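You operate a simulated robot arm through the tools that you are given. There is no shell and no other tool. Be economical: measure what you need, move in short steps, check, and stop when the job is done.

Carry out the task below with a simulated robot arm. There is one attempt and no reset: what you move stays moved.

JOB
Take the little brown sack and leave it on the second shelf from the bottom of the film rack. Take the bolt from the top of the bench by the tall stack and leave it on top of the rubber buffer there. Put one of the chain links from the top of the bench by the tall stack on the top shelf of the roller rack. Take the blue sensor from the top of the bench by the tall stack and put it on the top of the load on the strap table. Fetch the suction cup from the top of the bench by the tall stack and set it on the top of the load on the strap table. Put the chain piece labelled "25" from the top of the bench by the tall stack on top of the carton there and the chain piece marked "29" on the top of the load on the turntable. Any order will do. Set down upright: bolt, blue sensor.

Only the result counts: the job must be done as asked and must still hold three seconds after the hand-in. Knocking over, shifting, dropping, spilling or breaking anything else fails it.

ROBOT AND FRAMES
A 7-joint arm with a two-finger parallel gripper on a trunk, on a base that drives. Base frame: it is fixed to the floor where the robot stands at the start and does not move with it; the origin is under the middle of the robot, x ahead of it, y to its left, z up; the surface under the hand at the start is at about z = 780. Lengths are in mm, angles in rad, forces in N, time in s.
With the tool pointing down near the work surface it reaches from about 300 to 720 mm from the robot's upright axis, wherever it stands. Its first joint turns from -2.897 to 2.897 rad. Places, roughly: blue sensor [500, -500, 750]; bolt (3x2x7 cm) [600, -300, 800]; carton [500, 0, 750]; chain link (6x4x2 cm) [800, -600, 800]; chain piece [750, 0, 750]; little brown sack [500, 250, 750]; rubber buffer (5x5x4 cm) [800, -300, 800]; second shelf of the film rack [2100, 2700, 600]; suction cup (4x4x4 cm) [800, 0, 800]; top of the load on the strap table [2200, 1300, 900]; top of the load on the turntable [2300, 100, 800]; top shelf of the roller rack (100x15 cm) [1560, -2100, 1160]. Payload 1.57 kg.
The tool frame sits at the grasp point between the pads (the TCP): z along the fingers, y along the line on which they close. The tips reach 30 mm beyond it. Largest opening 80 mm; finger width 17, thickness 12; the body of the gripper, 40 by 82 mm, starts 80 mm behind the TCP.
Orientation is that of the tool frame in the base frame, as a unit quaternion [w, x, y, z]. With the fingers straight down and closing along the base's y, the tool's x points along the base's -x, its y along +y and its z along -z.

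CONTROLS
- The arm moves only by the tool nudge_tool. Its arguments are lists of equal length, an entry for each row: "claw": the finger opening in mm, from 0 to 80; "xyz": the shift along the tool's x, y, z in units of 50 mm (1.0 is 50 mm), a list of three; "rotation": the turn, a rotation vector about the tool's x, y, z in units of 5 degrees (1.0 is 5 degrees), a list of three. In form: {"claw": [claw, ...], "xyz": [[dx, dy, dz], ...], "rotation": [[rx, ry, rz], ...]}. A call has 1 to 10 rows; each row shifts and turns the commanded pose from where the row before left it, along the tool's axes as they then stand. A call with a number of a shift or a turn outside -1 to 1 is refused whole. A row lasts 0.2 s, in which the tool goes at most 50 mm and 0.15 rad; a call with a longer step from one row to the next is refused whole, and so is a gripper value outside its range. A pose out of reach is approached as far as the arm can. The call stops where the force on the tool passes 40 N (or 10 N more than at its start, if that is more) or the arm is blocked; 0.2 s more then pass. Each finger travels about 72 mm/s and halts on what it meets, pressing with about 25 N; the grip force reading is that of the motor and also rises with nothing between the fingers. The clock runs only during rows and for 0.2 s after the last one: add rows that do not move to give the fingers time. It gives the time, the measured TCP pose, the force on the tool (base axes), the opening and the grip force at its end, in the units of the frame above (readings bear some noise), with the torque about the TCP (base axes, N m) and any sound that the robot's microphone picked up.
- Cameras (640 x 400 px; columns grow to the right, rows downward): "scene" is now at [-6.8, 113.3, 1415.3]; the picture's right is [-0.33, -0.94, 0.00], its down [-0.57, 0.20, -0.80] and it looks along [0.75, -0.26, -0.60] (base axes); focal length 276 px, centre (320, 200). "wrist" rides on the gripper at [72, -7, -122] in the tool frame; the picture's right is [0.09, 1.00, 0.00], its down [-0.84, 0.08, -0.54] and it looks along [-0.54, 0.05, 0.84] (tool axes); focal length 238 px, centre (320, 200). There is no depth. A picture from a camera that has moved, and an enlarged one, comes with that camera's place and axes in the base frame and with its lens.
- get_image(camera): a new picture of that camera. No time passes.
- move_column(by): slides the trunk up (or, below 0, down) by that many mm; the arm and the scene camera ride with it, the base frame stays. It gives what a move gives, with no picture.
- roll_base(legs): drives the robot by 1 to 6 legs, each [ahead, left, turn to the left] in mm, mm and rad, along the robot's own axes; the way and the turn of a leg run together, so that a leg with both is an arc; at most 1500 mm and 3.142 rad a leg. The arm and the cameras ride along, it lands a little off, and it stops where it bumps. It gives what a move gives.
- pan_tilt(pan, tilt): turns the head with the scene camera to pan (to the left, within 1.501 rad either way) and tilt (down, from -0.506 to 1.204), counted from straight ahead of the robot. It gives what a move gives.
- zoom(camera, box): a new picture of the part [left, top, right, bottom] of that camera's present view, enlarged. No time passes.
- finish_job(): hands the job in; it is judged then, once.

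Work in short steps. Places have to be worked out from the pictures, the camera data and where the tool is seen: move nearer, look again, correct. Check each grasp and each placing, and mend what went wrong. You have 207 turns and 180 pictures in all, those below and enlarged ones among them. Open the gripper and draw the arm clear of the work before you hand the job in, unless the task says otherwise; then end with one line.

The tools are called after "Emit:" as a command line: name --argument value ..., lists and objects as JSON in quotes. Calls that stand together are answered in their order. nudge_tool: Moves the arm, as the interface text tells. Its arguments: {"type":"object","properties":{"claw":{"type":"array","items":{"type":"number"}},"xyz":{"type":"array","items":{"type":"array","items":{"type":"number"}}},"rotation":{"type":"array","items":{"type":"array","items":{"type":"number"}}}},"required":["claw","xyz","rotation"]} The other tools are called the same way: move_column (by) slides the trunk up or down; roll_base (legs) drives the base; pan_tilt (pan, tilt) turns the head that bears the scene camera; get_image (camera) takes a picture; zoom (camera, box) takes an enlarged picture of a part of a camera's view; finish_job () hands the job in.

At the start:

```text
time: 0.0
tcp_pos: [428.2, -12.2, 1120.1]
tool_rot: [0.001, 0.0, 1.0, 0.0]
force: [-0.9, -0.7, -0.4]
torque: [-0.01, 0.0, 0.0]
grip_width: 79.9
grip_force: 0.0
trunk travel left (down, up): [-75.0, 40.0]
robot x, y, heading: [-0.3, -2.9, 0.002]
head pan, tilt: [-0.339, 0.649]
```

scene: 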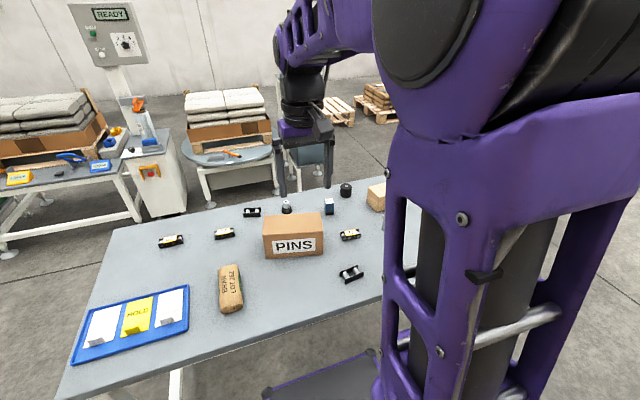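
wrist: 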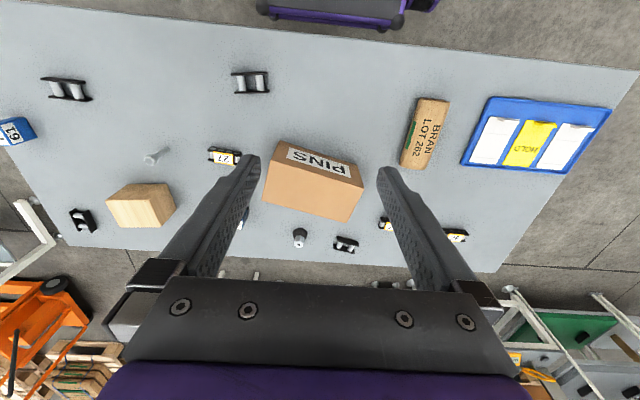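

I'll start by enlarging both views to identify the objects and labels.

Emit:
zoom --camera "wrist" --box '[0, 50, 240, 250]'

Emit:
zoom --camera "scene" --box '[140, 170, 400, 330]'

Emit:
zoom --camera "scene" --box '[0, 60, 320, 260]'

Emit:
zoom --camera "wrist" --box '[200, 50, 480, 260]'

```text
2.00 times, centred on (120, 150) of wrist
camera zoom: at [356.6, -19.5, 1244.4], right [-0.09, 1.0, 0.0], down [0.84, 0.08, 0.54], along [0.54, 0.05, -0.84], focal length 477 px, centre (720, 300)
```

zoom: 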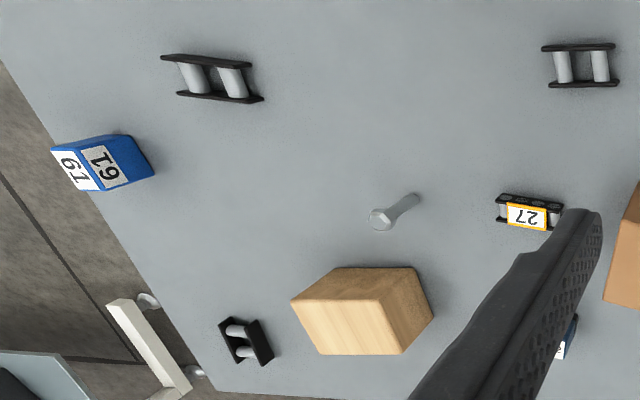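

```text
2.46 times, centred on (270, 250) of scene
camera zoom: at [-6.8, 113.3, 1415.3], right [-0.33, -0.94, 0.0], down [-0.57, 0.2, -0.8], along [0.75, -0.26, -0.6], focal length 680 px, centre (443, 77)
```

zoom: 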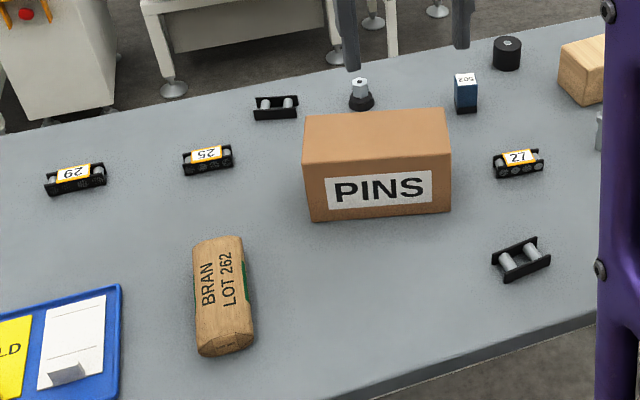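

```text
2.00 times, centred on (160, 160) of scene
camera zoom: at [-6.8, 113.3, 1415.3], right [-0.33, -0.94, 0.0], down [-0.57, 0.2, -0.8], along [0.75, -0.26, -0.6], focal length 553 px, centre (640, 280)
```

zoom: 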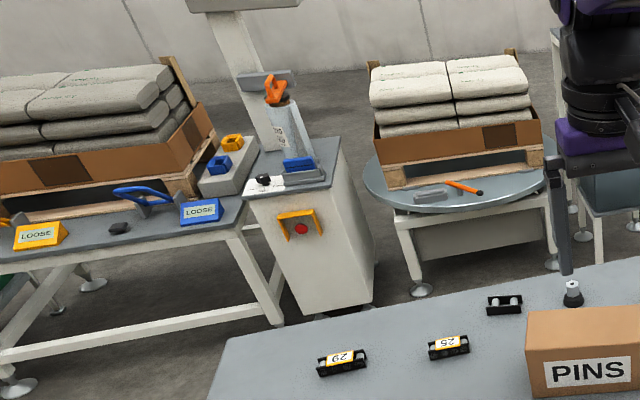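

```text
1.90 times, centred on (340, 155) of wrist
camera zoom: at [356.6, -19.5, 1244.4], right [-0.09, 1.0, 0.0], down [0.84, 0.08, 0.54], along [0.54, 0.05, -0.84], focal length 454 px, centre (282, 286)
```

zoom: 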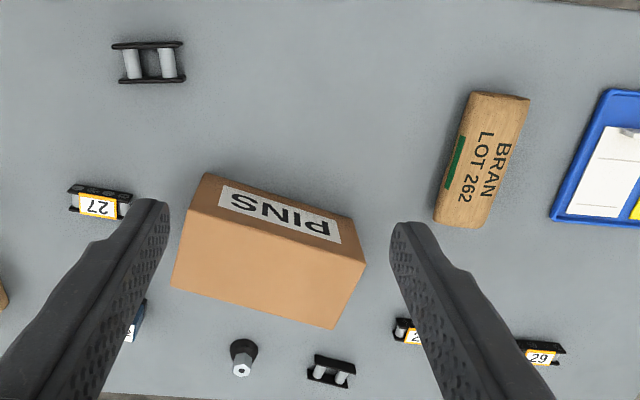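

Labels are readable: the blue sensor is the lighter blue block near [500,-500], with another darker block "502" as a look-alike. I'll survey the surroundings with the head.

Emit:
pan_tilt --pan 0.75 --tilt 0.3

Emit:
get_image --camera "scene"

Emit:
pan_tilt --pan -1.0 --tilt 0.3

Emit:
get_image --camera "scene"

Emit:
pan_tilt --pan 0.1 --tilt 0.3

Emit:
get_image --camera "scene"

Emit:
pan_tilt --pan 0.2 --tilt 1.1

Emit:
get_image --camera "scene"

```text
time: 1.3
tcp_pos: [428.4, -13.1, 1118.8]
tool_rot: [-0.002, 0.0, 1.0, 0.001]
force: [0.1, -0.8, -0.4]
torque: [-0.03, -0.01, -0.02]
grip_width: 80.0
grip_force: 0.1
trunk travel left (down, up): [-75.0, 40.0]
robot x, y, heading: [-2.7, -0.2, -0.005]
head pan, tilt: [0.75, 0.3]
```

```text
173 pictures are left
camera scene: at [-0.9, 173.3, 1443.1], right [0.33, -0.94, 0.0], down [-0.32, -0.11, -0.94], along [0.89, 0.32, -0.34], focal length 276 px, centre (320, 200)
```

scene: 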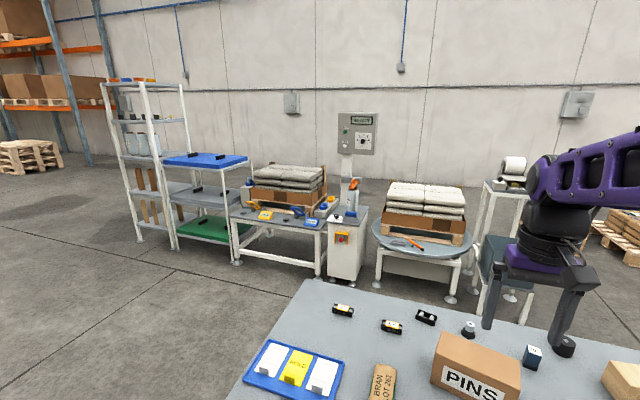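

```text
time: 3.1
tcp_pos: [427.4, -12.2, 1121.6]
tool_rot: [0.0, 0.001, 1.0, 0.0]
force: [0.2, 0.0, 0.1]
torque: [0.02, 0.0, 0.03]
grip_width: 80.1
grip_force: 0.2
trunk travel left (down, up): [-75.0, 40.0]
robot x, y, heading: [-0.8, 3.9, -0.002]
head pan, tilt: [-1.0, 0.3]
```

```text
172 pictures are left
camera scene: at [-38.2, 63.6, 1447.1], right [-0.84, -0.54, 0.0], down [-0.16, 0.25, -0.96], along [0.52, -0.8, -0.3], focal length 276 px, centre (320, 200)
```

scene: 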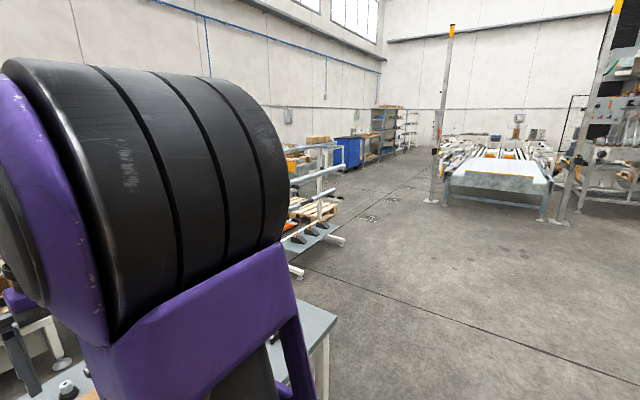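

```text
time: 4.4
tcp_pos: [427.6, -12.9, 1121.0]
tool_rot: [0.0, 0.0, 1.0, 0.0]
force: [-0.3, 0.7, 0.3]
torque: [0.0, -0.01, -0.02]
grip_width: 80.2
grip_force: 0.1
trunk travel left (down, up): [-75.0, 40.0]
robot x, y, heading: [2.6, 2.9, 0.001]
head pan, tilt: [0.099, 0.3]
```

```text
171 pictures are left
camera scene: at [4.2, 151.3, 1447.1], right [0.1, -1.0, 0.0], down [-0.29, -0.03, -0.96], along [0.95, 0.09, -0.3], focal length 276 px, centre (320, 200)
```

scene: 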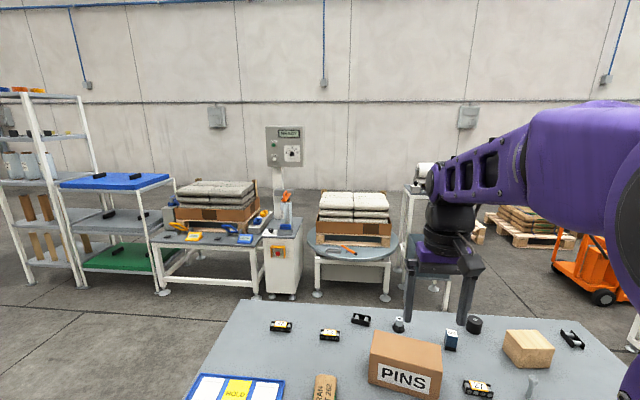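

```text
time: 5.6
tcp_pos: [428.4, -12.5, 1121.3]
tool_rot: [0.0, 0.0, 1.0, 0.0]
force: [0.6, 0.4, 0.7]
torque: [-0.02, -0.02, 0.02]
grip_width: 80.1
grip_force: 0.0
trunk travel left (down, up): [-75.0, 40.0]
robot x, y, heading: [3.6, 1.5, -0.0]
head pan, tilt: [0.201, 1.1]
```

```text
170 pictures are left
camera scene: at [-26.8, 154.7, 1381.0], right [0.2, -0.98, 0.0], down [-0.87, -0.18, -0.45], along [0.45, 0.09, -0.89], focal length 276 px, centre (320, 200)
```

scene: 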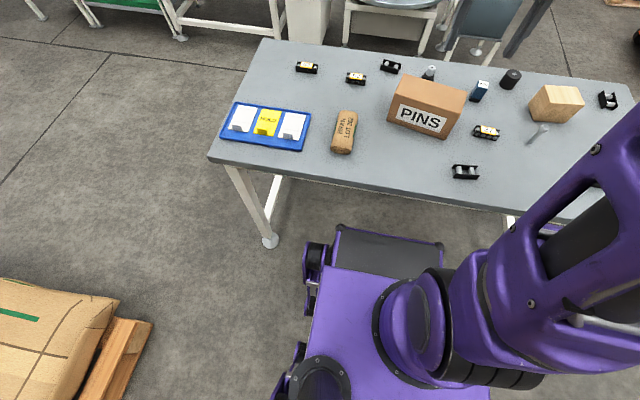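

The bench is clear on the far side for later work. First I take the sack from here: I judge it at about (480, 190) with its long axis along x; moving above it to look closer.

Emit:
nudge_tool --claw '[80, 80, 80, 80, 80, 80]' --xyz '[[-0.173, 0.673, 0.5], [-0.173, 0.673, 0.5], [-0.173, 0.673, 0.5], [-0.173, 0.673, 0.5], [-0.173, 0.673, 0.5], [-0.173, 0.673, 0.5]]' --rotation '[[0, 0, 0], [0, 0, 0], [0, 0, 0], [0, 0, 0], [0, 0, 0], [0, 0, 0]]'

Emit:
get_image --camera "wrist"

Emit:
get_image --camera "scene"

```text
time: 7.0
tcp_pos: [479.0, 192.4, 975.1]
tool_rot: [0.001, -0.001, 1.0, 0.0]
force: [-0.8, 0.5, 0.1]
torque: [0.03, -0.03, -0.04]
grip_width: 80.2
grip_force: 0.1
trunk travel left (down, up): [-75.0, 40.0]
robot x, y, heading: [-2.8, -1.9, 0.0]
head pan, tilt: [0.201, 1.1]
```

```text
169 pictures are left
camera wrist: at [407.6, 184.5, 1097.1], right [-0.09, 1.0, 0.0], down [0.84, 0.08, 0.54], along [0.54, 0.05, -0.84], focal length 238 px, centre (320, 200)
```

wrist: 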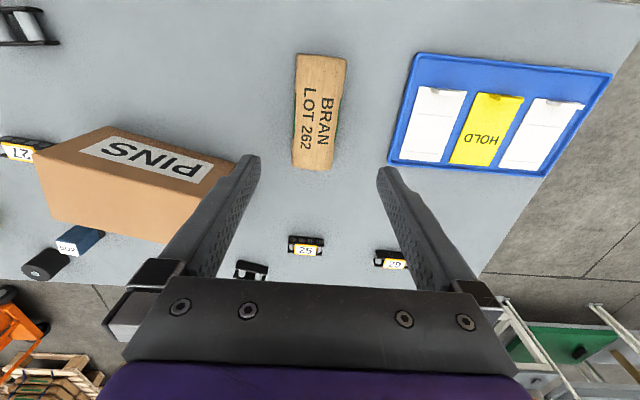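

```text
168 pictures are left
camera scene: at [-26.9, 154.5, 1381.0], right [0.2, -0.98, 0.0], down [-0.87, -0.18, -0.45], along [0.45, 0.09, -0.89], focal length 276 px, centre (320, 200)
```

scene: 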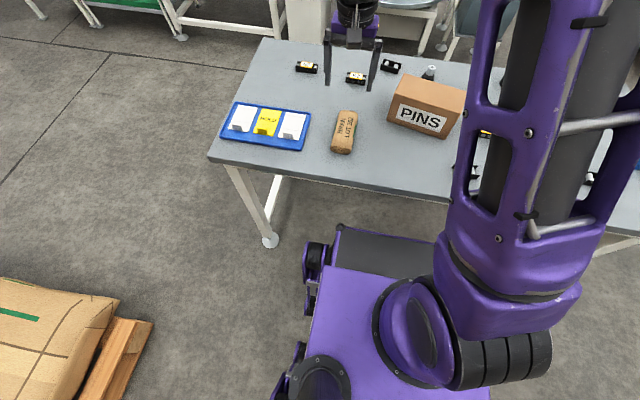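

The sack's centre works out to about (480, 186), width ~54 mm. Lowering the open fingers around it to z≈816 and closing.

Emit:
nudge_tool --claw '[80, 80, 80, 80, 80]' --xyz '[[-0.03, -0.12, 0.5], [0, 0, 0.8], [0, 0, 0.8], [0, 0, 0.6], [0, 0, 0.48]]' --rotation '[[0, 0, 0], [0, 0, 0], [0, 0, 0], [0, 0, 0], [0, 0, 0]]'

Emit:
get_image --camera "wrist"

```text
time: 8.2
tcp_pos: [480.7, 183.0, 813.2]
tool_rot: [0.0, 0.0, 1.0, 0.0]
force: [0.3, 0.1, -0.4]
torque: [0.01, -0.01, -0.04]
grip_width: 80.1
grip_force: 0.1
trunk travel left (down, up): [-75.0, 40.0]
robot x, y, heading: [3.8, -0.6, -0.002]
head pan, tilt: [0.201, 1.1]
```

```text
167 pictures are left
camera wrist: at [409.9, 175.6, 936.1], right [-0.09, 1.0, 0.0], down [0.84, 0.08, 0.54], along [0.54, 0.05, -0.84], focal length 238 px, centre (320, 200)
```

wrist: 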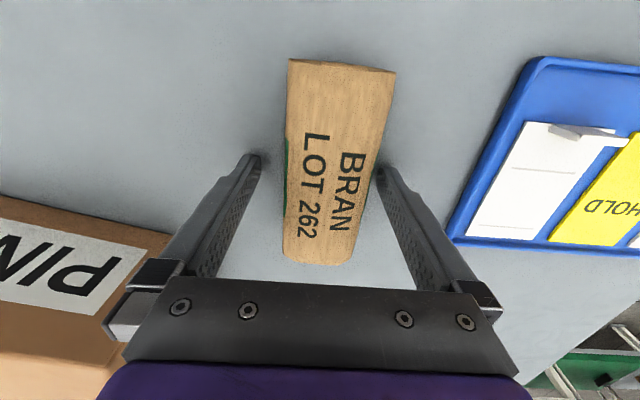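

The sack lies between the fingers, ~4 mm to the left. I shift a little and close, then lift gently.

Emit:
nudge_tool --claw '[80, 50, 40, 40, 40]' --xyz '[[0, 0.08, 0], [0, 0, 0], [0, 0, 0], [0, 0, 0], [0, 0, 0]]' --rotation '[[0, 0, 0], [0, 0, 0], [0, 0, 0], [0, 0, 0], [0, 0, 0]]'

Emit:
nudge_tool --claw '[30, 30, 30, 30, 30, 30]' --xyz '[[0, 0, 0], [0, 0, -0.5], [0, 0, -0.9], [0, 0, -0.9], [0, 0, -0.9], [0, 0, -0.9]]' --rotation '[[0, 0, 0], [0, 0, 0], [0, 0, 0], [0, 0, 0], [0, 0, 0], [0, 0, 0]]'

Emit:
get_image --camera "wrist"

```text
time: 9.4
tcp_pos: [481.6, 187.7, 812.9]
tool_rot: [0.0, 0.0, 1.0, 0.0]
force: [0.2, -0.7, 1.3]
torque: [-0.01, -0.05, -0.01]
grip_width: 55.1
grip_force: 25.0
trunk travel left (down, up): [-75.0, 40.0]
robot x, y, heading: [-2.3, 0.9, -0.004]
head pan, tilt: [0.201, 1.1]
```

```text
time: 10.8
tcp_pos: [481.1, 188.7, 1015.4]
tool_rot: [-0.001, 0.0, 1.0, 0.0]
force: [0.8, 0.3, -1.7]
torque: [0.0, 0.04, 0.01]
grip_width: 55.0
grip_force: 24.6
trunk travel left (down, up): [-75.0, 40.0]
robot x, y, heading: [-1.4, 0.3, 0.008]
head pan, tilt: [0.201, 1.1]
```

```text
166 pictures are left
camera wrist: at [410.7, 180.8, 1139.5], right [-0.09, 1.0, 0.0], down [0.84, 0.08, 0.54], along [0.54, 0.05, -0.84], focal length 238 px, centre (320, 200)
```

wrist: 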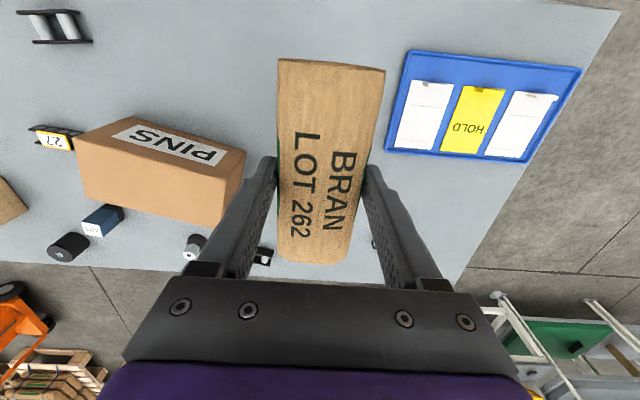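

The sack is held (width 55, steady). Now a closer look at the racks on the left to identify the film rack.

Emit:
pan_tilt --pan 0.9 --tilt 0.3

Emit:
zoom --camera "scene" --box '[120, 60, 360, 280]'

Emit:
zoom --camera "scene" --box '[360, 100, 600, 300]'

```text
time: 11.9
tcp_pos: [482.0, 188.6, 1015.8]
tool_rot: [0.0, 0.0, 1.0, 0.0]
force: [0.9, 1.5, -2.0]
torque: [-0.05, -0.03, -0.01]
grip_width: 54.8
grip_force: 24.4
trunk travel left (down, up): [-75.0, 40.0]
robot x, y, heading: [-1.4, 0.3, -0.004]
head pan, tilt: [0.901, 0.3]
```

```text
1.82 times, centred on (240, 170) of scene
camera zoom: at [-30.5, 215.3, 1447.0], right [0.78, -0.62, 0.0], down [-0.18, -0.23, -0.95], along [0.59, 0.75, -0.3], focal length 502 px, centre (466, 254)
```

zoom: 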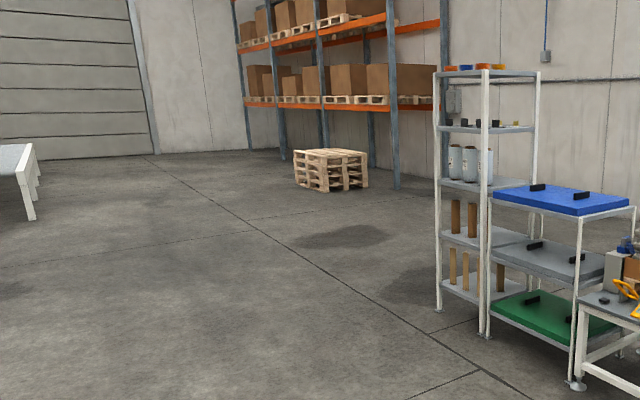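

```text
2.00 times, centred on (480, 200) of scene
camera zoom: at [-30.5, 215.3, 1447.0], right [0.78, -0.62, 0.0], down [-0.18, -0.23, -0.95], along [0.59, 0.75, -0.3], focal length 553 px, centre (0, 200)
```

zoom: 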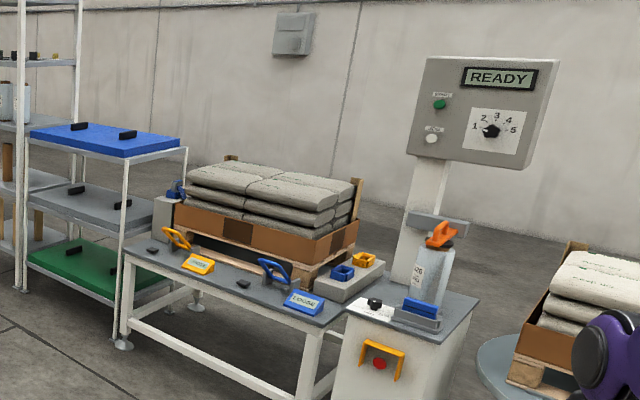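

The tall white rack with the film rolls fits the "film rack" place (~[2050, 2655]), with ~340 mm between shelves, so the hand must enter tilted. I'll set the sack back and regrasp it with the tool tilted 45°.

Emit:
nudge_tool --claw '[30, 30, 30, 30, 30, 30]' --xyz '[[0, 0, 0.9], [0, 0, 0.9], [0, 0, 0.9], [0, 0, 0.7], [0, 0, 0.4], [0, 0, 0.21]]' --rotation '[[0, 0, 0], [0, 0, 0], [0, 0, 0], [0, 0, 0], [0, 0, 0], [0, 0, 0]]'

Emit:
nudge_tool --claw '[60, 80, 80, 80, 80, 80, 80]' --xyz '[[0, 0, 0], [0, 0, 0], [0, 0, -0.8], [0, 0, -0.8], [0, 0, -0.8], [0, 0, -0.8], [0, 0, 0]]' --rotation '[[0, 0, 0], [0, 0, 0], [0, 0, 0], [0, 0, 0], [0, 0, 0], [0, 0, 0], [0, 0, 0]]'

Emit:
nudge_tool --claw '[80, 80, 80, 80, 80, 80, 80, 80, 80]' --xyz '[[0, 0, 0], [0, 0, 0], [0, 0, 0], [0, 0, 0], [0, 0, 0], [0, 0, 0], [0, 0, 0], [0, 0, 0], [0, 0, 0]]' --rotation '[[0, -1, 0], [0, -1, 0], [0, -1, 0], [0, -1, 0], [0, -1, 0], [0, -1, 0], [0, -1, 0], [0, -1, 0], [0, -1, 0]]'

Emit:
get_image --camera "wrist"

```text
time: 13.3
tcp_pos: [482.4, 188.4, 815.8]
tool_rot: [0.0, 0.0, 1.0, 0.0]
force: [-0.2, 1.0, -1.7]
torque: [0.04, -0.02, 0.02]
grip_width: 54.6
grip_force: 24.6
trunk travel left (down, up): [-75.0, 40.0]
robot x, y, heading: [-1.7, 0.8, -0.0]
head pan, tilt: [0.901, 0.3]
```

```text
time: 14.9
tcp_pos: [483.2, 189.5, 978.0]
tool_rot: [0.0, 0.0, 1.0, 0.0]
force: [-0.1, -0.7, -0.5]
torque: [0.03, 0.0, -0.01]
grip_width: 80.1
grip_force: 0.0
trunk travel left (down, up): [-75.0, 40.0]
robot x, y, heading: [-1.7, -3.3, -0.001]
head pan, tilt: [0.901, 0.3]
```

```text
time: 16.9
tcp_pos: [480.1, 188.2, 977.5]
tool_rot: [0.383, 0.0, 0.924, 0.001]
force: [-0.6, -1.0, 0.0]
torque: [0.03, 0.01, 0.05]
grip_width: 79.9
grip_force: 0.2
trunk travel left (down, up): [-75.0, 40.0]
robot x, y, heading: [-0.9, 2.6, -0.005]
head pan, tilt: [0.901, 0.3]
```

```text
163 pictures are left
camera wrist: at [343.8, 180.3, 1013.9], right [-0.07, 1.0, -0.06], down [0.21, 0.07, 0.97], along [0.98, 0.05, -0.21], focal length 238 px, centre (320, 200)
```

wrist: 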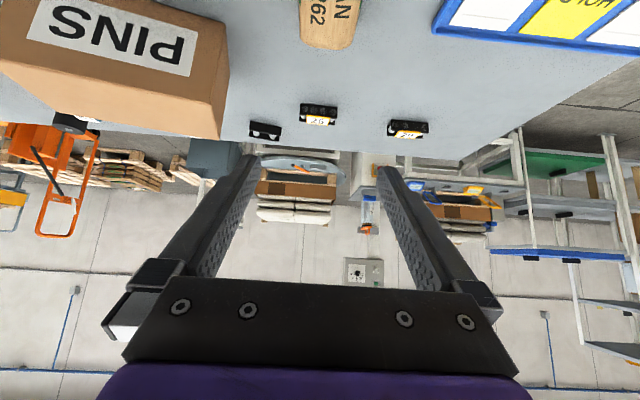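

Tilt is right. Lowering vertically to z≈812 over the sack's centre and regrasping.

Emit:
nudge_tool --claw '[80, 80, 80, 80, 80]' --xyz '[[0.466, 0, 0.466], [0.466, 0, 0.466], [0.466, 0, 0.466], [0.466, 0, 0.466], [0.466, 0, 0.466]]' --rotation '[[0, 0, 0], [0, 0, 0], [0, 0, 0], [0, 0, 0], [0, 0, 0]]'

Emit:
nudge_tool --claw '[50, 40, 30, 30, 30, 30, 30, 30, 30]' --xyz '[[0, 0, 0], [0, 0, 0], [0, 0, 0], [0, 0, 0], [-0.2, 0, -0.2], [-0.6, 0, -0.6], [-0.6, 0, -0.6], [-0.6, 0, -0.6], [-0.6, 0, -0.6]]' --rotation '[[0, 0, 0], [0, 0, 0], [0, 0, 0], [0, 0, 0], [0, 0, 0], [0, 0, 0], [0, 0, 0], [0, 0, 0], [0, 0, 0]]'

Emit:
get_image --camera "wrist"

```text
time: 18.1
tcp_pos: [481.8, 187.9, 813.7]
tool_rot: [0.384, 0.0, 0.924, 0.0]
force: [0.2, -0.9, 1.0]
torque: [-0.01, -0.01, 0.0]
grip_width: 80.1
grip_force: 0.0
trunk travel left (down, up): [-75.0, 40.0]
robot x, y, heading: [-2.5, -0.3, 0.001]
head pan, tilt: [0.901, 0.3]
```

```text
time: 20.1
tcp_pos: [481.9, 184.1, 995.1]
tool_rot: [0.381, 0.002, 0.925, -0.005]
force: [0.5, 0.2, -2.2]
torque: [-0.01, -0.01, 0.02]
grip_width: 54.5
grip_force: 24.7
trunk travel left (down, up): [-75.0, 40.0]
robot x, y, heading: [-2.7, -4.6, -0.003]
head pan, tilt: [0.901, 0.3]
```

```text
162 pictures are left
camera wrist: at [344.9, 177.5, 1031.2], right [-0.06, 1.0, -0.07], down [0.21, 0.08, 0.97], along [0.98, 0.04, -0.22], focal length 238 px, centre (320, 200)
```

wrist: 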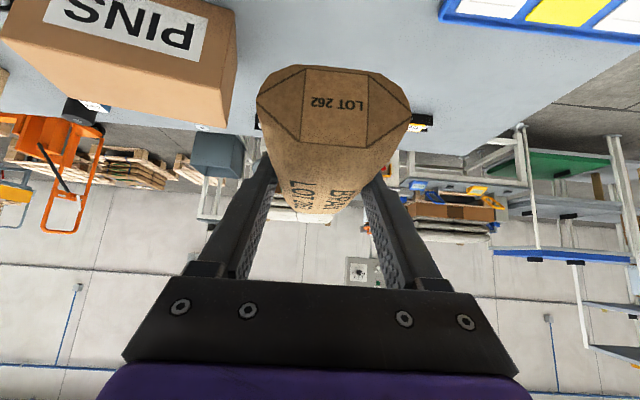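

Sack regrasped at 45°. Before driving I check the floor around the robot on the left, where a pallet of sacks stands.

Emit:
pan_tilt --pan 1.3 --tilt 0.75

Emit:
get_image --camera "scene"

Emit:
pan_tilt --pan 0.5 --tilt 1.0

Emit:
get_image --camera "scene"

Emit:
pan_tilt --pan -1.45 --tilt 0.7

Emit:
get_image --camera "scene"

```text
time: 21.0
tcp_pos: [482.5, 185.5, 995.9]
tool_rot: [0.382, 0.0, 0.924, -0.005]
force: [0.3, -0.3, -1.7]
torque: [0.0, -0.01, -0.02]
grip_width: 54.5
grip_force: 25.1
trunk travel left (down, up): [-75.0, 40.0]
robot x, y, heading: [-2.6, 5.3, -0.002]
head pan, tilt: [1.3, 0.75]
```

```text
161 pictures are left
camera scene: at [-20.1, 205.4, 1455.9], right [0.68, -0.73, 0.0], down [-0.15, -0.14, -0.98], along [0.72, 0.66, -0.2], focal length 276 px, centre (320, 200)
```

scene: 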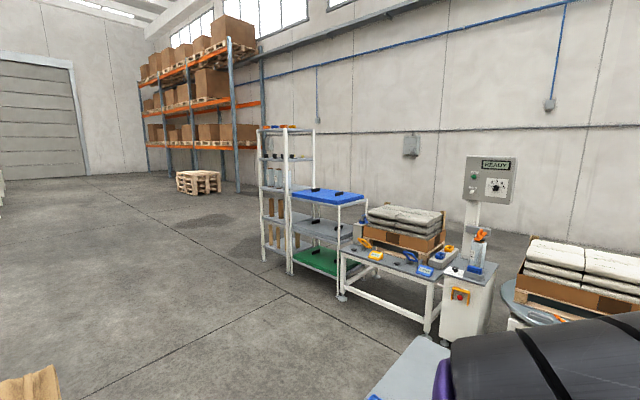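

```text
time: 22.1
tcp_pos: [481.8, 187.7, 997.2]
tool_rot: [0.383, 0.0, 0.924, 0.0]
force: [-0.6, -0.8, -3.3]
torque: [0.0, 0.01, 0.03]
grip_width: 54.8
grip_force: 25.1
trunk travel left (down, up): [-75.0, 40.0]
robot x, y, heading: [-2.8, 5.4, 0.004]
head pan, tilt: [0.499, 1.0]
```

```text
160 pictures are left
camera scene: at [-18.6, 181.2, 1401.8], right [0.49, -0.87, 0.0], down [-0.63, -0.35, -0.69], along [0.6, 0.34, -0.72], focal length 276 px, centre (320, 200)
```

scene: 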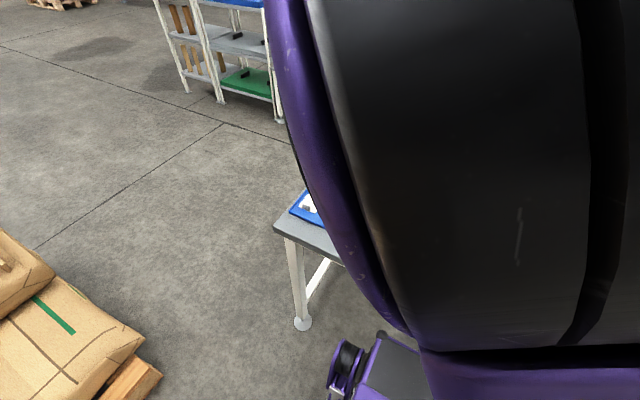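

```text
time: 24.0
tcp_pos: [481.5, 186.5, 996.5]
tool_rot: [0.383, 0.0, 0.924, 0.0]
force: [0.1, -0.9, -2.3]
torque: [0.01, 0.03, 0.0]
grip_width: 54.7
grip_force: 24.8
trunk travel left (down, up): [-75.0, 40.0]
robot x, y, heading: [1.5, 0.2, -0.001]
head pan, tilt: [-1.45, 0.7]
```

```text
159 pictures are left
camera scene: at [-9.7, 116.5, 1406.8], right [-0.31, -0.95, 0.0], down [-0.65, 0.21, -0.73], along [0.7, -0.23, -0.68], focal length 276 px, centre (320, 200)
```

scene: 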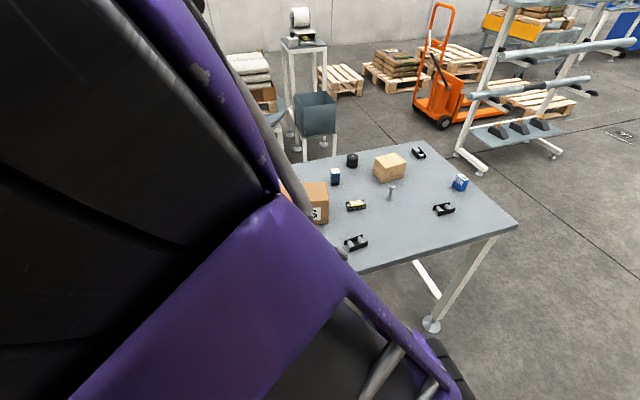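

The head lags its command, but poses with images are consistent. Robot base already sits partly under the bench edge and the left gap by the pallet is narrow, so I'll go round the right end; first retract the arm a bit and check behind on both sides.

Emit:
nudge_tool --claw '[30, 30, 30, 30, 30]' --xyz '[[0.3, 0, -0.6], [0.3, 0, -0.6], [0.3, 0, -0.6], [0.3, 0, -0.6], [0, 0, 0]]' --rotation '[[0, 0, 0], [0, 0, 0], [0, 0, 0], [0, 0, 0], [0, 0, 0]]'

Emit:
get_image --camera "scene"

Emit:
pan_tilt --pan 1.45 --tilt 0.7

Emit:
pan_tilt --pan 1.5 --tilt 0.7

Emit:
get_image --camera "scene"

```text
time: 24.6
tcp_pos: [458.2, 63.6, 1012.9]
tool_rot: [0.373, 0.139, 0.916, -0.049]
force: [-0.2, 0.9, -2.4]
torque: [-0.01, 0.04, -0.01]
grip_width: 54.5
grip_force: 24.8
trunk travel left (down, up): [-75.0, 40.0]
robot x, y, heading: [-0.3, -3.1, 0.0]
head pan, tilt: [-1.45, 0.7]
stopped in row 3: the arm was blocked; the commanded pose is now the measured one
```

```text
158 pictures are left
camera scene: at [-1.9, 129.6, 1417.2], right [-0.15, -0.99, 0.0], down [-0.58, 0.09, -0.81], along [0.8, -0.12, -0.59], focal length 276 px, centre (320, 200)
```

scene: 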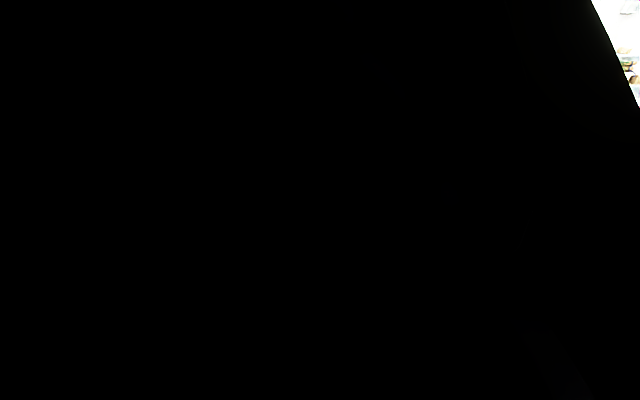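

```text
time: 27.2
tcp_pos: [458.8, 64.4, 1012.4]
tool_rot: [0.374, 0.138, 0.916, -0.05]
force: [-0.4, 0.4, -1.6]
torque: [0.02, 0.04, 0.01]
grip_width: 54.6
grip_force: 25.3
trunk travel left (down, up): [-75.0, 40.0]
robot x, y, heading: [-0.6, -1.5, -0.003]
head pan, tilt: [1.45, 0.7]
```

```text
time: 27.8
tcp_pos: [457.4, 64.1, 1013.7]
tool_rot: [0.373, 0.138, 0.916, -0.05]
force: [-0.3, 0.3, -2.3]
torque: [0.02, 0.05, -0.02]
grip_width: 54.7
grip_force: 24.8
trunk travel left (down, up): [-75.0, 40.0]
robot x, y, heading: [1.1, -0.4, -0.001]
head pan, tilt: [1.499, 0.7]
```

```text
157 pictures are left
camera scene: at [-1.5, 131.2, 1417.8], right [-0.12, -0.99, 0.0], down [-0.58, 0.07, -0.81], along [0.81, -0.1, -0.58], focal length 276 px, centre (320, 200)
```

scene: 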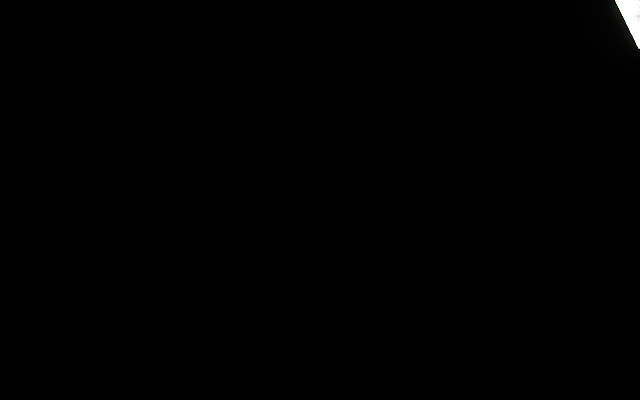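

The raised elbow bumped into the head. I extend the arm again to free it.

Emit:
nudge_tool --claw '[30, 30, 30]' --xyz '[[-0.3, 0, 0.5], [-0.3, 0, 0.5], [-0.3, 0, 0.5]]' --rotation '[[0, 0, 0], [0, 0, 0], [0, 0, 0]]'

Emit:
pan_tilt --pan 1.2 --tilt 0.7

Emit:
get_image --camera "scene"

Emit:
get_image --camera "wrist"

```text
time: 28.6
tcp_pos: [537.9, 43.5, 991.6]
tool_rot: [0.375, 0.137, 0.916, -0.047]
force: [0.2, 1.5, -0.6]
torque: [-0.02, 0.02, -0.02]
grip_width: 54.9
grip_force: 25.4
trunk travel left (down, up): [-75.0, 40.0]
robot x, y, heading: [-0.2, 1.6, 0.001]
head pan, tilt: [1.499, 0.7]
```

```text
time: 29.4
tcp_pos: [537.2, 42.1, 989.2]
tool_rot: [0.373, 0.137, 0.916, -0.049]
force: [0.6, 0.2, -2.7]
torque: [0.03, 0.01, 0.02]
grip_width: 54.5
grip_force: 24.9
trunk travel left (down, up): [-75.0, 40.0]
robot x, y, heading: [1.4, 1.1, -0.005]
head pan, tilt: [1.201, 0.7]
```

```text
156 pictures are left
camera scene: at [-63.4, 224.0, 1412.6], right [0.96, -0.29, 0.0], down [-0.18, -0.6, -0.78], along [0.23, 0.74, -0.63], focal length 276 px, centre (320, 200)
```

scene: 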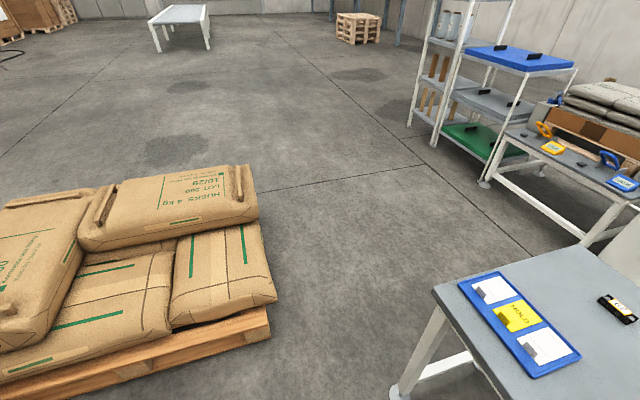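

```text
155 pictures are left
camera wrist: at [404.5, 73.9, 1027.9], right [0.22, 0.97, -0.05], down [0.23, 0.0, 0.97], along [0.95, -0.23, -0.23], focal length 238 px, centre (320, 200)
```

wrist: 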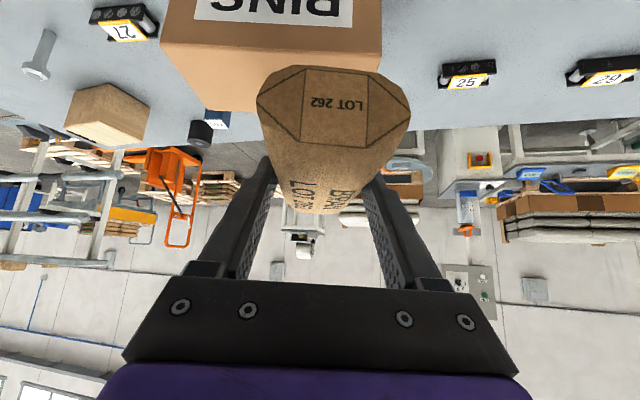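

Left gap confirmed too narrow. Looking to the right/behind before backing off.

Emit:
pan_tilt --pan -1.0 --tilt 0.7

Emit:
pan_tilt --pan -1.49 --tilt 0.7

Emit:
get_image --camera "scene"

```text
time: 31.5
tcp_pos: [537.6, 43.5, 989.8]
tool_rot: [0.373, 0.137, 0.916, -0.05]
force: [-0.5, 0.4, -1.9]
torque: [-0.02, -0.04, -0.02]
grip_width: 54.4
grip_force: 25.1
trunk travel left (down, up): [-75.0, 40.0]
robot x, y, heading: [-0.6, 1.3, -0.003]
head pan, tilt: [-1.0, 0.7]
```

```text
time: 32.4
tcp_pos: [537.0, 42.8, 989.6]
tool_rot: [0.373, 0.136, 0.916, -0.048]
force: [-0.1, -0.4, -2.0]
torque: [0.0, 0.0, -0.01]
grip_width: 54.6
grip_force: 24.8
trunk travel left (down, up): [-75.0, 40.0]
robot x, y, heading: [-2.3, 1.8, 0.003]
head pan, tilt: [-1.491, 0.7]
```

```text
154 pictures are left
camera scene: at [-59.8, 223.6, 1414.3], right [0.94, -0.33, 0.0], down [-0.2, -0.58, -0.79], along [0.26, 0.74, -0.61], focal length 276 px, centre (320, 200)
```

scene: 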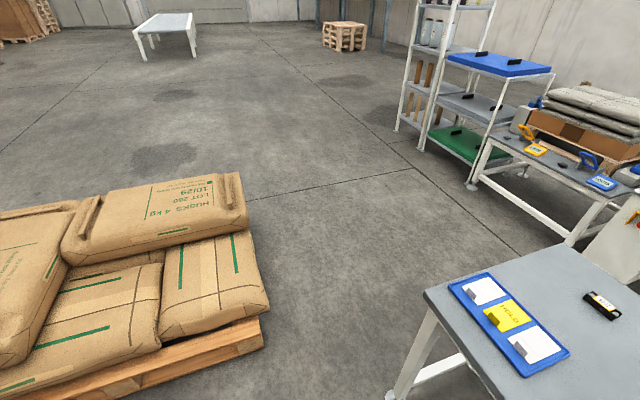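

The head is pinned by the elbow when panning right. I return its command to the left and extend the arm further to lower the elbow.

Emit:
pan_tilt --pan 1.25 --tilt 0.7

Emit:
nudge_tool --claw '[30, 30, 30, 30]' --xyz '[[-0.4, 0, 0.4], [-0.4, 0, 0.4], [-0.4, 0, 0.4], [0, 0, 0]]' --rotation '[[0, 0, 0], [0, 0, 0], [0, 0, 0], [0, 0, 0]]'

Emit:
pan_tilt --pan -1.49 --tilt 0.7

Emit:
get_image --camera "scene"

```text
time: 34.8
tcp_pos: [537.3, 42.7, 989.0]
tool_rot: [0.373, 0.136, 0.916, -0.05]
force: [0.1, -0.1, -1.9]
torque: [-0.03, 0.01, -0.01]
grip_width: 54.7
grip_force: 25.1
trunk travel left (down, up): [-75.0, 40.0]
robot x, y, heading: [-0.8, -2.4, -0.0]
head pan, tilt: [1.25, 0.7]
```

```text
time: 35.8
tcp_pos: [620.0, 17.3, 989.6]
tool_rot: [0.374, 0.135, 0.917, -0.048]
force: [0.1, -0.7, -2.0]
torque: [-0.01, -0.04, 0.01]
grip_width: 54.5
grip_force: 25.0
trunk travel left (down, up): [-75.0, 40.0]
robot x, y, heading: [-1.1, 1.9, 0.001]
head pan, tilt: [1.25, 0.7]
```

```text
time: 38.3
tcp_pos: [621.4, 18.8, 989.3]
tool_rot: [0.373, 0.135, 0.917, -0.048]
force: [-0.1, 0.0, -2.0]
torque: [0.0, -0.02, 0.0]
grip_width: 54.5
grip_force: 24.9
trunk travel left (down, up): [-75.0, 40.0]
robot x, y, heading: [1.6, 0.6, -0.004]
head pan, tilt: [-1.491, 0.7]
```

```text
153 pictures are left
camera scene: at [-81.7, 57.4, 1411.0], right [-1.0, -0.08, 0.0], down [-0.05, 0.64, -0.76], along [0.06, -0.76, -0.64], focal length 276 px, centre (320, 200)
```

scene: 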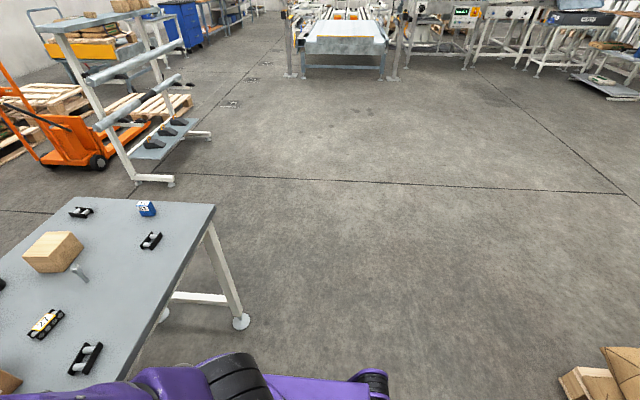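

The right side is open. Driving: back off, round the bench's right end, forward, then turn left to face along the aisle (+y).

Emit:
roll_base --legs '[[-150, 0, 0], [0, -1050, 0], [1400, 0, 0], [0, 0, 1.571]]'

Emit:
pan_tilt --pan 0.0 --tilt 0.5

Emit:
get_image --camera "scene"

```text
time: 60.5
tcp_pos: [1243.3, -471.7, 990.4]
tool_rot: [0.297, -0.555, 0.742, 0.231]
force: [-0.1, 0.4, -1.5]
torque: [-0.01, 0.01, 0.02]
grip_width: 55.0
grip_force: 25.0
trunk travel left (down, up): [-75.0, 40.0]
robot x, y, heading: [1264.9, -1093.8, 1.581]
head pan, tilt: [-1.491, 0.7]
```

```text
time: 62.1
tcp_pos: [1242.6, -470.8, 990.5]
tool_rot: [0.297, -0.554, 0.743, 0.23]
force: [0.3, 0.0, -2.5]
torque: [0.01, -0.03, 0.01]
grip_width: 54.7
grip_force: 24.8
trunk travel left (down, up): [-75.0, 40.0]
robot x, y, heading: [1265.4, -1091.2, 1.578]
head pan, tilt: [0.0, 0.499]
```

```text
152 pictures are left
camera scene: at [1127.1, -1089.4, 1428.7], right [1.0, 0.01, 0.0], down [0.0, -0.48, -0.88], along [-0.01, 0.88, -0.48], focal length 276 px, centre (320, 200)
```

scene: 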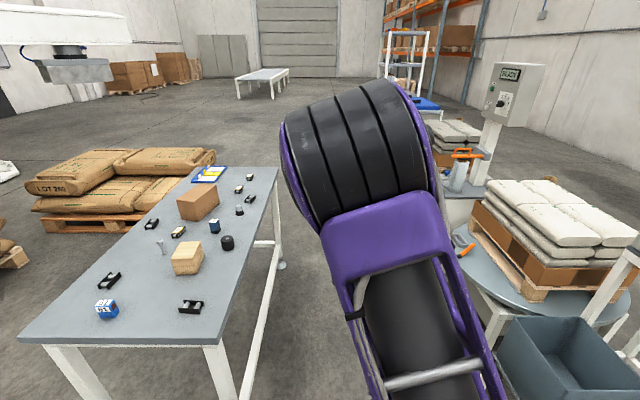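

The aisle is clear (bench edge x≈845, bin/turntable from x≈1650). Driving along it to the film rack and turning to face it.

Emit:
roll_base --legs '[[1500, 0, 0], [1500, 0, 0], [740, 120, 0], [0, 0, -1.578]]'

Emit:
pan_tilt --pan 0.35 --tilt 0.5

Emit:
get_image --camera "scene"

Emit:
get_image --camera "wrist"

```text
time: 84.1
tcp_pos: [1743.2, 2640.5, 990.1]
tool_rot: [0.373, 0.143, 0.915, -0.051]
force: [-0.5, 0.1, -1.5]
torque: [0.01, -0.04, -0.01]
grip_width: 54.6
grip_force: 25.2
trunk travel left (down, up): [-75.0, 40.0]
robot x, y, heading: [1122.7, 2632.0, -0.016]
head pan, tilt: [0.0, 0.499]
```

```text
time: 84.9
tcp_pos: [1742.9, 2641.1, 990.7]
tool_rot: [0.373, 0.143, 0.915, -0.052]
force: [-0.7, 0.3, -2.5]
torque: [0.01, 0.01, 0.01]
grip_width: 54.9
grip_force: 24.8
trunk travel left (down, up): [-75.0, 40.0]
robot x, y, heading: [1121.3, 2630.1, -0.014]
head pan, tilt: [0.351, 0.499]
```

```text
151 pictures are left
camera scene: at [1122.5, 2807.2, 1428.7], right [0.33, -0.95, 0.0], down [-0.45, -0.16, -0.88], along [0.83, 0.29, -0.48], focal length 276 px, centre (320, 200)
```

scene: 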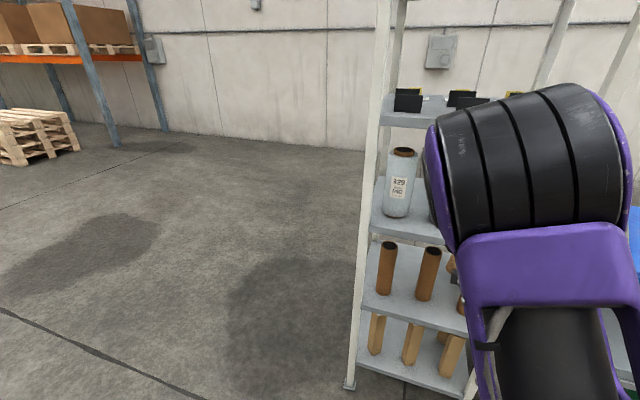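

```text
150 pictures are left
camera wrist: at [1611.4, 2674.7, 1027.4], right [0.24, 0.97, -0.05], down [0.23, 0.0, 0.97], along [0.94, -0.24, -0.23], focal length 238 px, centre (320, 200)
```

wrist: 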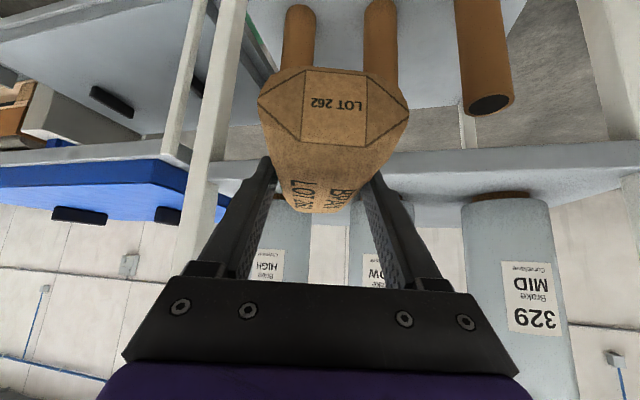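

The film rack's second shelf holds cores; I need a free spot. Backing off slightly, squaring the tool's yaw and lowering to look into the gap with the wrist camera.

Emit:
roll_base --legs '[[-150, 0, 0.014]]'

Emit:
nudge_tool --claw '[30, 30, 30, 30, 30, 30, 30, 30, 30, 30]' --xyz '[[0, 0, 0], [0, 0, 0], [0, 0, 0], [0, 0, 0], [0.59, 0, 0.59], [0.59, 0, 0.59], [0.59, 0, 0.59], [0.59, 0, 0.59], [0.59, 0, 0.59], [0, 0, 0]]' --rotation '[[-0.64, 0, -0.64], [-0.64, 0, -0.64], [-0.64, 0, -0.64], [-0.64, 0, -0.64], [0, 0, 0], [0, 0, 0], [0, 0, 0], [0, 0, 0], [0, 0, 0], [0, 0, 0]]'

Emit:
get_image --camera "wrist"

Emit:
get_image --camera "scene"

```text
time: 86.3
tcp_pos: [1592.7, 2650.7, 989.5]
tool_rot: [0.374, 0.138, 0.916, -0.05]
force: [-0.5, -0.4, -2.2]
torque: [0.0, 0.01, 0.02]
grip_width: 54.9
grip_force: 24.8
trunk travel left (down, up): [-75.0, 40.0]
robot x, y, heading: [974.8, 2634.6, -0.006]
head pan, tilt: [0.351, 0.499]
```

```text
time: 88.5
tcp_pos: [1591.5, 2653.6, 781.8]
tool_rot: [0.379, -0.006, 0.925, 0.011]
force: [0.2, 0.0, -1.9]
torque: [0.0, 0.0, -0.01]
grip_width: 54.8
grip_force: 25.2
trunk travel left (down, up): [-75.0, 40.0]
robot x, y, heading: [973.4, 2637.4, -0.006]
head pan, tilt: [0.351, 0.499]
```

```text
149 pictures are left
camera wrist: at [1455.1, 2643.3, 818.8], right [-0.09, 0.99, -0.05], down [0.22, 0.07, 0.97], along [0.97, 0.07, -0.22], focal length 238 px, centre (320, 200)
```

wrist: 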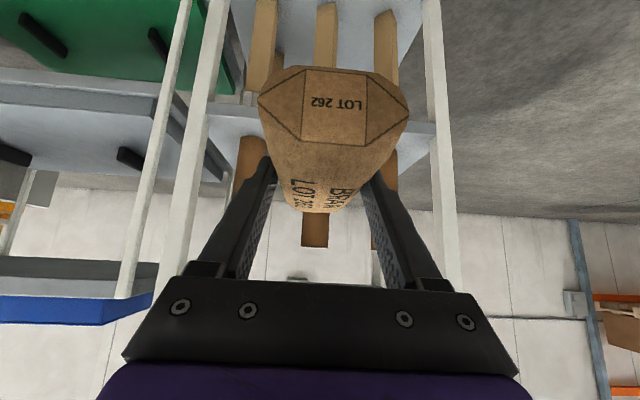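

```text
148 pictures are left
camera scene: at [970.1, 2809.0, 1428.7], right [0.34, -0.94, 0.0], down [-0.45, -0.16, -0.88], along [0.83, 0.3, -0.48], focal length 276 px, centre (320, 200)
```

scene: 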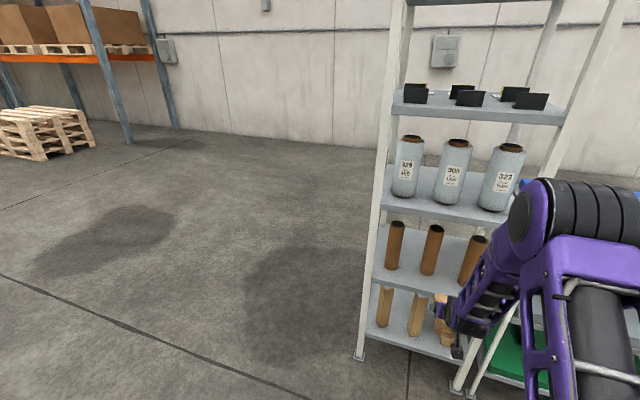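

Three cores stand mid-depth on shelf 2 with a free strip in front. Zooming for precise edges.

Emit:
zoom --camera "scene" --box '[340, 200, 500, 360]'

Emit:
zoom --camera "wrist" --box '[180, 60, 460, 235]'

```text
2.50 times, centred on (420, 280) of scene
camera zoom: at [970.1, 2809.0, 1428.7], right [0.34, -0.94, 0.0], down [-0.45, -0.16, -0.88], along [0.83, 0.3, -0.48], focal length 691 px, centre (70, 0)
```

zoom: 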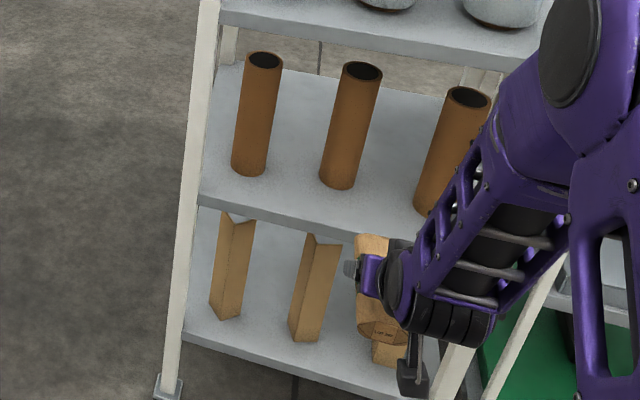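

```text
2.29 times, centred on (320, 148) of wrist
camera zoom: at [1455.1, 2643.3, 818.8], right [-0.09, 0.99, -0.05], down [0.22, 0.07, 0.97], along [0.97, 0.07, -0.22], focal length 545 px, centre (320, 320)
```

zoom: 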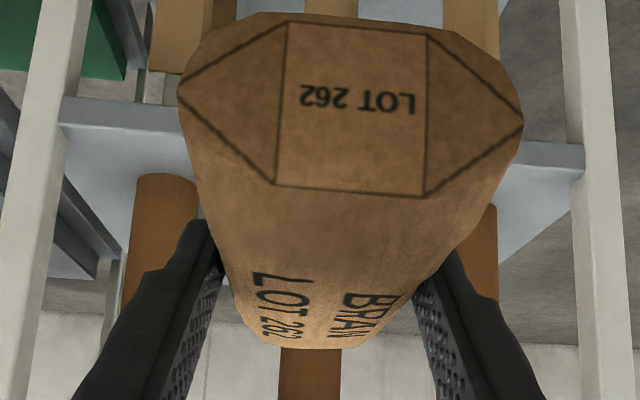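

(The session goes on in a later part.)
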